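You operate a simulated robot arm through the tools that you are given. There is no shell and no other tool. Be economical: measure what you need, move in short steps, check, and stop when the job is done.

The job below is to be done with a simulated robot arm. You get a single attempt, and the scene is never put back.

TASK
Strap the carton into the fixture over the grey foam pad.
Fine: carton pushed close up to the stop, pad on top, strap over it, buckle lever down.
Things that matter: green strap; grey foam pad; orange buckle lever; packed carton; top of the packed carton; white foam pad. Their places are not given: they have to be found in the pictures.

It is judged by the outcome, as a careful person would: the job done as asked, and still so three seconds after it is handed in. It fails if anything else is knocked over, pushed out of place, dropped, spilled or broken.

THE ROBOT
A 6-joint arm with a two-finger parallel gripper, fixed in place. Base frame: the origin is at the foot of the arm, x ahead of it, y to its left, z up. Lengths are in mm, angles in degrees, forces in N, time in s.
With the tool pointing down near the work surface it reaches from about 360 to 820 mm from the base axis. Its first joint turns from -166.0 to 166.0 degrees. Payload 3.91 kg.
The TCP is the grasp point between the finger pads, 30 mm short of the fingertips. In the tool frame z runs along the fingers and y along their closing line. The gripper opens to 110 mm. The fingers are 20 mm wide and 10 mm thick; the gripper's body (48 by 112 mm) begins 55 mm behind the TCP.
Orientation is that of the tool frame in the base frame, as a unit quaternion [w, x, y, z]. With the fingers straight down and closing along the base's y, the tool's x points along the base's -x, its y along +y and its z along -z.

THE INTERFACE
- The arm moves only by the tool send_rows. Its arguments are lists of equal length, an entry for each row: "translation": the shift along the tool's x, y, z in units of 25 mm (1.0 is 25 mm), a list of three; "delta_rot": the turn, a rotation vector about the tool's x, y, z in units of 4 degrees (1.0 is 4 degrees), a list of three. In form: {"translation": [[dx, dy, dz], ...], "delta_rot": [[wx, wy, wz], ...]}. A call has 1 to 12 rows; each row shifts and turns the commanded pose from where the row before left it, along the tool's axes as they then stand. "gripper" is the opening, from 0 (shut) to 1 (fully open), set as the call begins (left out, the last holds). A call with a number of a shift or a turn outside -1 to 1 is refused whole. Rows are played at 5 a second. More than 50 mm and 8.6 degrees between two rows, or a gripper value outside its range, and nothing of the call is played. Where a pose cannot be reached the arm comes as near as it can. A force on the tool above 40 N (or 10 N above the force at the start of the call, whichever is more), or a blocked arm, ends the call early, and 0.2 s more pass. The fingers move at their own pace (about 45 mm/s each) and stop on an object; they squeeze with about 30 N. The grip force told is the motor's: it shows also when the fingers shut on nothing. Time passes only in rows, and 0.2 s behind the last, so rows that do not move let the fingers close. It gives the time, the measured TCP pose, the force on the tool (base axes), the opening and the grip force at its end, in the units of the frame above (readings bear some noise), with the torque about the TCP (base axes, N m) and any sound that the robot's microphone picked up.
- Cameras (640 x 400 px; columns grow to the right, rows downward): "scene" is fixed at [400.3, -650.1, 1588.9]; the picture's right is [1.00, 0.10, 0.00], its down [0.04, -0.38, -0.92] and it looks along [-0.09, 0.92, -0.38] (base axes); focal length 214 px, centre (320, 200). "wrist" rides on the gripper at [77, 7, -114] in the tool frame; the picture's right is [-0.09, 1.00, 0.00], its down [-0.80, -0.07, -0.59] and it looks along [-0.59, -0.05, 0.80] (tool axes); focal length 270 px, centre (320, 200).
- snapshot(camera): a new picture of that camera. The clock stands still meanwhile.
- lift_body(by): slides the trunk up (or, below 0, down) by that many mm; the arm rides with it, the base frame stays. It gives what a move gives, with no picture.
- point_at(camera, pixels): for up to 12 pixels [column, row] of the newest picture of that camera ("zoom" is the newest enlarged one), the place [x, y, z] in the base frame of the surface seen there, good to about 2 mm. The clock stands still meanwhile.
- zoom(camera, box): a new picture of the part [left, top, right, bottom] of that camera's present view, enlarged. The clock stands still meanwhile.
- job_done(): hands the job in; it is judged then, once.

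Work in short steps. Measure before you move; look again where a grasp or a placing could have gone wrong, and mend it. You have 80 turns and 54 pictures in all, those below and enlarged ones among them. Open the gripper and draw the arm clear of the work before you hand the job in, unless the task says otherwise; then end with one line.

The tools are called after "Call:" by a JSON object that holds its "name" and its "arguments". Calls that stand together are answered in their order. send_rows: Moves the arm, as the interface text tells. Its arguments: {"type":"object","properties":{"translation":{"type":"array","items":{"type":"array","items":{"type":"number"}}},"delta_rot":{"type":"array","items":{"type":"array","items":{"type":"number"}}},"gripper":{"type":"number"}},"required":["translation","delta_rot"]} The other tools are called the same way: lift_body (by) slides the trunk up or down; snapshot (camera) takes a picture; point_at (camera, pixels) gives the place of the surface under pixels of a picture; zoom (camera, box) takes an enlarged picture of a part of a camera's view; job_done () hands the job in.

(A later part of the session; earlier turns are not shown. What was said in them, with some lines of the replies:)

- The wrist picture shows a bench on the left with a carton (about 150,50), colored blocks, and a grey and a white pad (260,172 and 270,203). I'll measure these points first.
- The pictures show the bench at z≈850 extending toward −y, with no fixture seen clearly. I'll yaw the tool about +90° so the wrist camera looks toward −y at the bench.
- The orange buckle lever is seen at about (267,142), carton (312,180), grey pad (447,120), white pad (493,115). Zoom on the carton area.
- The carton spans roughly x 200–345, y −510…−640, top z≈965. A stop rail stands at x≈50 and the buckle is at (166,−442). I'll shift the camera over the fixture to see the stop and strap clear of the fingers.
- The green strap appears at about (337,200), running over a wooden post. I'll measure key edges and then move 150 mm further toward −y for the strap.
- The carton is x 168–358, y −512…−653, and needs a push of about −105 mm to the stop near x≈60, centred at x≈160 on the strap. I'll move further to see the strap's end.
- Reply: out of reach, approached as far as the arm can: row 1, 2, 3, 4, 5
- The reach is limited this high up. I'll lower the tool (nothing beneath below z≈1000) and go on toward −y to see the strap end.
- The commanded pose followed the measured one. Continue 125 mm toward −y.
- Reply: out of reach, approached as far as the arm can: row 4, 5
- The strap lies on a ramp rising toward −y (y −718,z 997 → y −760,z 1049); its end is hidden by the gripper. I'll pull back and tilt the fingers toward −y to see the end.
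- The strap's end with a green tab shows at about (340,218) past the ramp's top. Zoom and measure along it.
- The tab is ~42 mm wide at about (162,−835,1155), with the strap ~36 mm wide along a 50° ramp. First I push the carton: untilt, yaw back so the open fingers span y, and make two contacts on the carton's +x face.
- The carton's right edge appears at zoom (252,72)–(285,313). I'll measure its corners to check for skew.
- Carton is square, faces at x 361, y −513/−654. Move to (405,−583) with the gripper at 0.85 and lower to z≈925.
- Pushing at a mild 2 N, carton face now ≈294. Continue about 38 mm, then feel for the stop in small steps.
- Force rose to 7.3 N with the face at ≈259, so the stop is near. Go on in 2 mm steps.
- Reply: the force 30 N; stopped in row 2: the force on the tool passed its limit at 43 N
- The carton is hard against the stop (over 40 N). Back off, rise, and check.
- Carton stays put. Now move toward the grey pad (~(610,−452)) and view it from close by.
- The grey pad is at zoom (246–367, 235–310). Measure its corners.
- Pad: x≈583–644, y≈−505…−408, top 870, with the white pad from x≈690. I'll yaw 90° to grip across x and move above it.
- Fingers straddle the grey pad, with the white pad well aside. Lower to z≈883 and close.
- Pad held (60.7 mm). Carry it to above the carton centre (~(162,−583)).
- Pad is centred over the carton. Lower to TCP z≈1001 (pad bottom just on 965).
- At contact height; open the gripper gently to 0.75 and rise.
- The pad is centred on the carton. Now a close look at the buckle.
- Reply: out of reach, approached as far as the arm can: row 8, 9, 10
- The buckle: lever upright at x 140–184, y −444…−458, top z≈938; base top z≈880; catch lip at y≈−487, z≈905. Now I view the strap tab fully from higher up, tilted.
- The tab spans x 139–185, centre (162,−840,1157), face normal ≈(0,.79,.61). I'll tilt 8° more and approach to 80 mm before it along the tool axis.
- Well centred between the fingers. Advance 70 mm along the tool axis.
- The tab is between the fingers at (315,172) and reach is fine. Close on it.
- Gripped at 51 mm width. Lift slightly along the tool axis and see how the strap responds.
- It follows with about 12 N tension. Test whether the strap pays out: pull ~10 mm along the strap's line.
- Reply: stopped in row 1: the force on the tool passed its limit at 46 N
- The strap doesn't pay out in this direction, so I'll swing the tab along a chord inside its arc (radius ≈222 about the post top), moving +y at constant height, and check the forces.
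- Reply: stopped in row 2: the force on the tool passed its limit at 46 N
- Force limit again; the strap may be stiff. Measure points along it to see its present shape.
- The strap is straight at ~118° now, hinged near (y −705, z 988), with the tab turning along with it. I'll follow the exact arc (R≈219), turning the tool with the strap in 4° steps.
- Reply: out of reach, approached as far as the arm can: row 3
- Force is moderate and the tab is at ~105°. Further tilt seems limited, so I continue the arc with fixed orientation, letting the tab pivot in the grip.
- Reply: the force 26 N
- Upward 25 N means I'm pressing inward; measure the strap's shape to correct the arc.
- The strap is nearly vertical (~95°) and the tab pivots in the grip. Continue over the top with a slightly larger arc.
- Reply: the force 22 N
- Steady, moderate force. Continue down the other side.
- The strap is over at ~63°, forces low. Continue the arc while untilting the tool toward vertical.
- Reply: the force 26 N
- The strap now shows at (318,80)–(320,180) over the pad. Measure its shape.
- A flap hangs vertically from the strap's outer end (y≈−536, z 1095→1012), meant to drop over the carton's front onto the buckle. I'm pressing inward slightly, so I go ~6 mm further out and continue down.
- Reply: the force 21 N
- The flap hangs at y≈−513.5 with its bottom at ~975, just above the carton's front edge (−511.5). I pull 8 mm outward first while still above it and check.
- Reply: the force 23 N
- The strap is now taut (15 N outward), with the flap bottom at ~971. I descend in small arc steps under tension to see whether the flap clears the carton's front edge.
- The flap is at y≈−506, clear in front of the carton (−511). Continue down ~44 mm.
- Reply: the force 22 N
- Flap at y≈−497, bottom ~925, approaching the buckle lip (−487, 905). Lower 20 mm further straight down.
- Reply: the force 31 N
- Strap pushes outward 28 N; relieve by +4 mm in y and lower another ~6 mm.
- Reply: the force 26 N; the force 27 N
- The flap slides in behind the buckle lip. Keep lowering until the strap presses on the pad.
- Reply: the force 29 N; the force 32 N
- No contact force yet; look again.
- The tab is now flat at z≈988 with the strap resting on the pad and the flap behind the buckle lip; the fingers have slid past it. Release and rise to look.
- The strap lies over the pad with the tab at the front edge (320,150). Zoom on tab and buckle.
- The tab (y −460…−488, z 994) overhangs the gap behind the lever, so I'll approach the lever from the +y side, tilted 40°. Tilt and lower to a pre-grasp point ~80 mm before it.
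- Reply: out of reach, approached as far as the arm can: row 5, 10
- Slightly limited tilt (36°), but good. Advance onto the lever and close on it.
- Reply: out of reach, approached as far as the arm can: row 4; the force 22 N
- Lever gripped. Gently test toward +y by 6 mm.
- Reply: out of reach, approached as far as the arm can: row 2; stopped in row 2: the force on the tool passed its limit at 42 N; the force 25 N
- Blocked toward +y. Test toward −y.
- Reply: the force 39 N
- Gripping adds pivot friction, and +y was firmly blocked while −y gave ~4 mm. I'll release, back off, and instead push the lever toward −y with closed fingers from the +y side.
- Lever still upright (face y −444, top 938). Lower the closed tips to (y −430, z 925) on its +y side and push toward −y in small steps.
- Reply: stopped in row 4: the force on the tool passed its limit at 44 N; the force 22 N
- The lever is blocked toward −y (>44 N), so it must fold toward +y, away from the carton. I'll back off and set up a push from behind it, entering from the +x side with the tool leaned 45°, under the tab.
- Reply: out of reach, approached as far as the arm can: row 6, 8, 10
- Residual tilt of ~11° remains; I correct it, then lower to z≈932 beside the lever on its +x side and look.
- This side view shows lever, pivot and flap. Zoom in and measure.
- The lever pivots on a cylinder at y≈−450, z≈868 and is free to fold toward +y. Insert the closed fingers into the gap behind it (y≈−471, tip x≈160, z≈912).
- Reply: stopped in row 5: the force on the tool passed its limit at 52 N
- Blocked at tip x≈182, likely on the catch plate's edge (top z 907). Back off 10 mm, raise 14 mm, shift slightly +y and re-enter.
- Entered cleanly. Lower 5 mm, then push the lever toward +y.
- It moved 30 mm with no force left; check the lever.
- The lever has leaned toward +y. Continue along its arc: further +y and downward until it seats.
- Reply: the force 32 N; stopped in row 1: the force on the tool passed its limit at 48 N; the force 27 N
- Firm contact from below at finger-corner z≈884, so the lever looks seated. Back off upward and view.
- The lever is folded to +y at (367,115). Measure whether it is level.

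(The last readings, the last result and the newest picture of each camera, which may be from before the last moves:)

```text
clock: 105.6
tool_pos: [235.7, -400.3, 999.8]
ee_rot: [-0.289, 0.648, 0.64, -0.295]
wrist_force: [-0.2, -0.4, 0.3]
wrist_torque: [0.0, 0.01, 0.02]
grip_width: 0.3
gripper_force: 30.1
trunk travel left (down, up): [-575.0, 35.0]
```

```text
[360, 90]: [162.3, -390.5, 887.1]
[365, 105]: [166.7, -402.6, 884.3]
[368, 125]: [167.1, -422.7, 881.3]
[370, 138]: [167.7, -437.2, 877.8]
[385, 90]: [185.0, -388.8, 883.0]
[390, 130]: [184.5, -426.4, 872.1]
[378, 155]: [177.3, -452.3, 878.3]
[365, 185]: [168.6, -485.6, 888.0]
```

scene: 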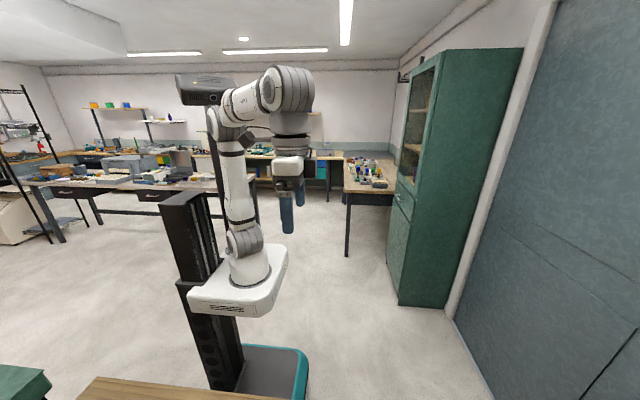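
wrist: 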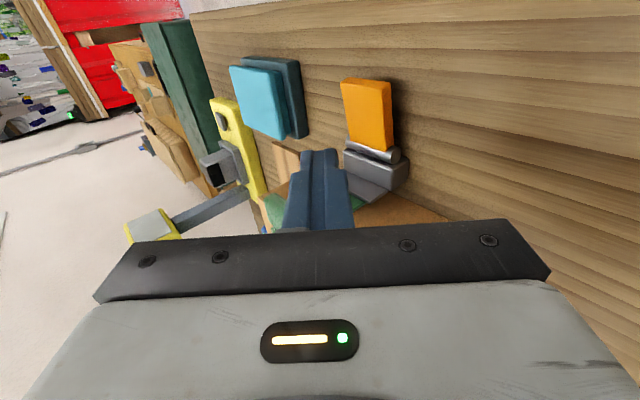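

It sits ~11° above level (z 878→887). I'll press once more near its tip, slowly, to be sure it has reached its end.

Call:
{"name": "send_rows", "arguments": {"translation": [[0.1, 0, 1], [0.1, 0, 1], [0.13, 0, 1], [0, 0.5, 0.43], [0, 0.4, 0.35]], "delta_rot": [[0, 0, 0], [0, 0, 0], [0, 0, 0], [0, 0, 0], [0, 0, 0]]}}

Call:
{"name": "send_rows", "arguments": {"translation": [[0, 0.06, 0.05], [0, 0.06, 0.05], [0, 0.06, 0.05], [0, 0.06, 0.05], [0, 0.06, 0.05], [0, 0.06, 0.05], [0, 0.06, 0.05], [0, 0.06, 0.05]], "delta_rot": [[0, 0, 0], [0, 0, 0], [0, 0, 0], [0, 0, 0], [0, 0, 0], [0, 0, 0], [0, 0, 0], [0, 0, 0]]}}

```text
clock: 106.8
tool_pos: [179.7, -393.8, 920.6]
ee_rot: [-0.29, 0.648, 0.639, -0.296]
wrist_force: [0.7, -0.6, -0.1]
wrist_torque: [0.03, -0.06, 0.01]
grip_width: 0.2
gripper_force: 30.3
trunk travel left (down, up): [-575.0, 35.0]
```

```text
clock: 108.1
tool_pos: [179.2, -394.4, 912.4]
ee_rot: [-0.29, 0.648, 0.638, -0.299]
wrist_force: [1.5, 5.2, 28.8]
wrist_torque: [0.4, 0.45, -0.13]
grip_width: 0.0
gripper_force: 29.9
trunk travel left (down, up): [-575.0, 35.0]
stopped in row 6: the force on the tool passed its limit at 43 N (the readings are from after the stop); the commanded pose is now the measured one
```

No further motion at 43 N. One brisker press to rule out friction or a detent.

Call:
{"name": "send_rows", "arguments": {"translation": [[0, 0.5, 0.43]], "delta_rot": [[0, 0, 0]]}}

Call:
{"name": "send_rows", "arguments": {"translation": [[0, -0.6, -0.52], [0, -0.6, -0.52], [0, 0, -1], [0, 0, -1], [0, 0, -1]], "delta_rot": [[0, 0, 0], [0, 0, 0], [0, 0, 0], [0, 0, 0], [0, 0, 0]]}}

Call:
{"name": "zoom", "arguments": {"camera": "wrist", "box": [240, 60, 440, 220]}}

Call:
{"name": "point_at", "arguments": {"camera": "wrist", "pixels": [[360, 90], [365, 105], [368, 125], [370, 138]]}}

```text
clock: 108.4
tool_pos: [179.4, -393.8, 913.0]
ee_rot: [-0.291, 0.648, 0.636, -0.301]
wrist_force: [1.1, 7.5, 31.6]
wrist_torque: [0.44, 0.51, -0.09]
grip_width: 0.3
gripper_force: 30.3
trunk travel left (down, up): [-575.0, 35.0]
stopped in row 1: the force on the tool passed its limit at 57 N (the readings are from after the stop); the commanded pose is now the measured one
```

```text
clock: 109.6
tool_pos: [239.2, -393.3, 999.9]
ee_rot: [-0.29, 0.647, 0.638, -0.3]
wrist_force: [0.0, 0.4, 0.1]
wrist_torque: [0.02, 0.0, 0.01]
grip_width: 0.0
gripper_force: 30.0
trunk travel left (down, up): [-575.0, 35.0]
```

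```text
2.50 times, centred on (340, 140) of wrist
```

zoom: 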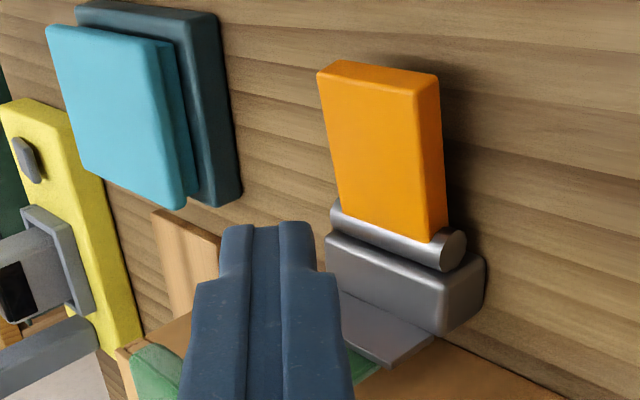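

```text
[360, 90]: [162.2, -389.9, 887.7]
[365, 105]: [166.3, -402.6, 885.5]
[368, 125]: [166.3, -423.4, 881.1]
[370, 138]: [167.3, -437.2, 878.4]
```

The lever is at its hard stop (no motion at 57 N). Now rise clear, straighten the tool and open the gripper.

Call:
{"name": "send_rows", "arguments": {"translation": [[0, -0.72, -0.62], [0, -0.72, -0.62], [0, -0.72, -0.62], [0, -0.72, -0.62], [0, -0.72, -0.62], [0, -0.72, -0.62], [0, -0.72, -0.62], [0, -0.72, -0.62]], "delta_rot": [[0, 0, 0], [0, 0, 0], [0, 0, 0], [0, 0, 0], [0, 0, 0], [0, 0, 0], [0, 0, 0], [0, 0, 0]]}}

Call:
{"name": "send_rows", "arguments": {"translation": [[0, 0, 0], [0, 0, 0], [0, 0, 0], [0, 0, 0], [0, 0, 0], [0, 0, 0], [0, 0, 0], [0, 0, 0], [0, 0, 0], [0, 0, 0], [0, 0, 0], [0, 0, 0]], "delta_rot": [[-1, 0, 0], [-1, 0, 0], [-1, 0, 0], [-1, 0, 0], [-1, 0, 0], [-1, 0, 0], [-1, 0, 0], [-1, 0, 0], [-1, 0, 0], [-1, 0, 0], [-1, 0, 0], [-1, 0, 0]], "gripper": 1.0}}

Call:
{"name": "snapshot", "arguments": {"camera": "wrist"}}

```text
clock: 111.4
tool_pos: [237.3, -391.8, 1190.0]
ee_rot: [-0.29, 0.648, 0.638, -0.298]
wrist_force: [-0.2, -0.5, -0.9]
wrist_torque: [-0.03, 0.03, 0.02]
grip_width: 0.0
gripper_force: 30.0
trunk travel left (down, up): [-575.0, 35.0]
```

```text
clock: 114.0
tool_pos: [235.6, -391.0, 1188.9]
ee_rot: [-0.001, 0.709, 0.705, -0.013]
wrist_force: [-0.7, -0.3, 0.1]
wrist_torque: [-0.06, 0.01, 0.01]
grip_width: 110.2
gripper_force: 0.0
trunk travel left (down, up): [-575.0, 35.0]
```

```text
2 pictures are left
```

wrist: 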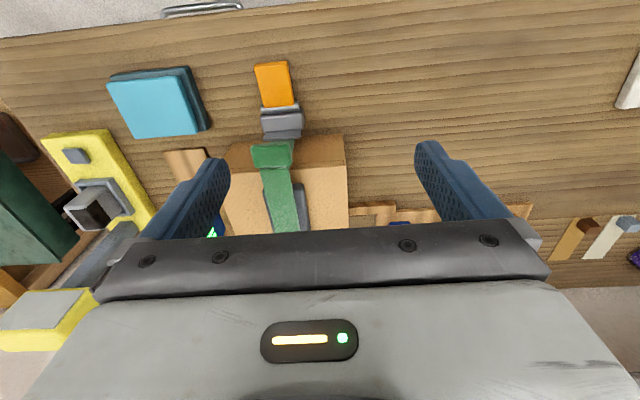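

Strap over pad, lever down. Check carton, strap and pad places.

Call:
{"name": "zoom", "arguments": {"camera": "wrist", "box": [200, 40, 400, 240]}}

Call:
{"name": "point_at", "arguments": {"camera": "wrist", "pixels": [[231, 176], [344, 168], [346, 200], [275, 155], [280, 185], [286, 215], [302, 200], [300, 190], [281, 130], [275, 80], [305, 215]]}}

```text
2.00 times, centred on (300, 140) of wrist
```

zoom: 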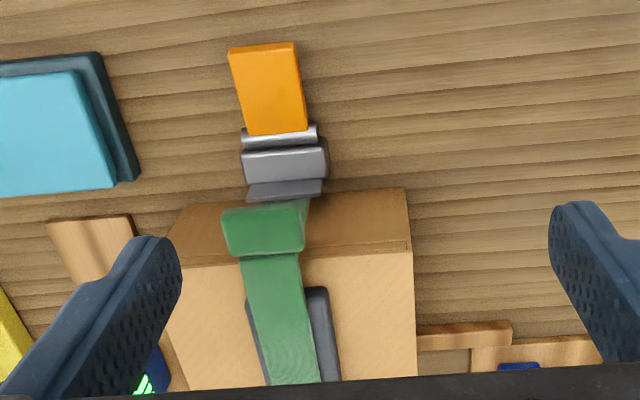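

```text
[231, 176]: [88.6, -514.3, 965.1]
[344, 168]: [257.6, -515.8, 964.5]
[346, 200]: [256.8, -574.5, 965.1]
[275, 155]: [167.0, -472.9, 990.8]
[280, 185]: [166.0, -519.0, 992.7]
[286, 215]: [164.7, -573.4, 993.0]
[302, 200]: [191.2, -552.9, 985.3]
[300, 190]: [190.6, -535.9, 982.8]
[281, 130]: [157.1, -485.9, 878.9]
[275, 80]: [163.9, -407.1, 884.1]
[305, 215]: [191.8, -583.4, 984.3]
```

Carton's right face is at x≈257 (hard on the stop), the pad is under the strap, and the lever is down. Gripper is open and clear, so I hand in.

Call:
{"name": "job_done", "arguments": {}}

```text
The job is handed in.
```

I handed in the job: the carton is hard against the stop, the grey pad is on top, the green strap runs over it with its end behind the buckle's catch plate, and the orange lever is folded down to its stop. The lever rests about 11° above level and would not move further at 57 N. The strap's top face sits about 8 mm above the pad's, and I did not check whether the strap is tight.
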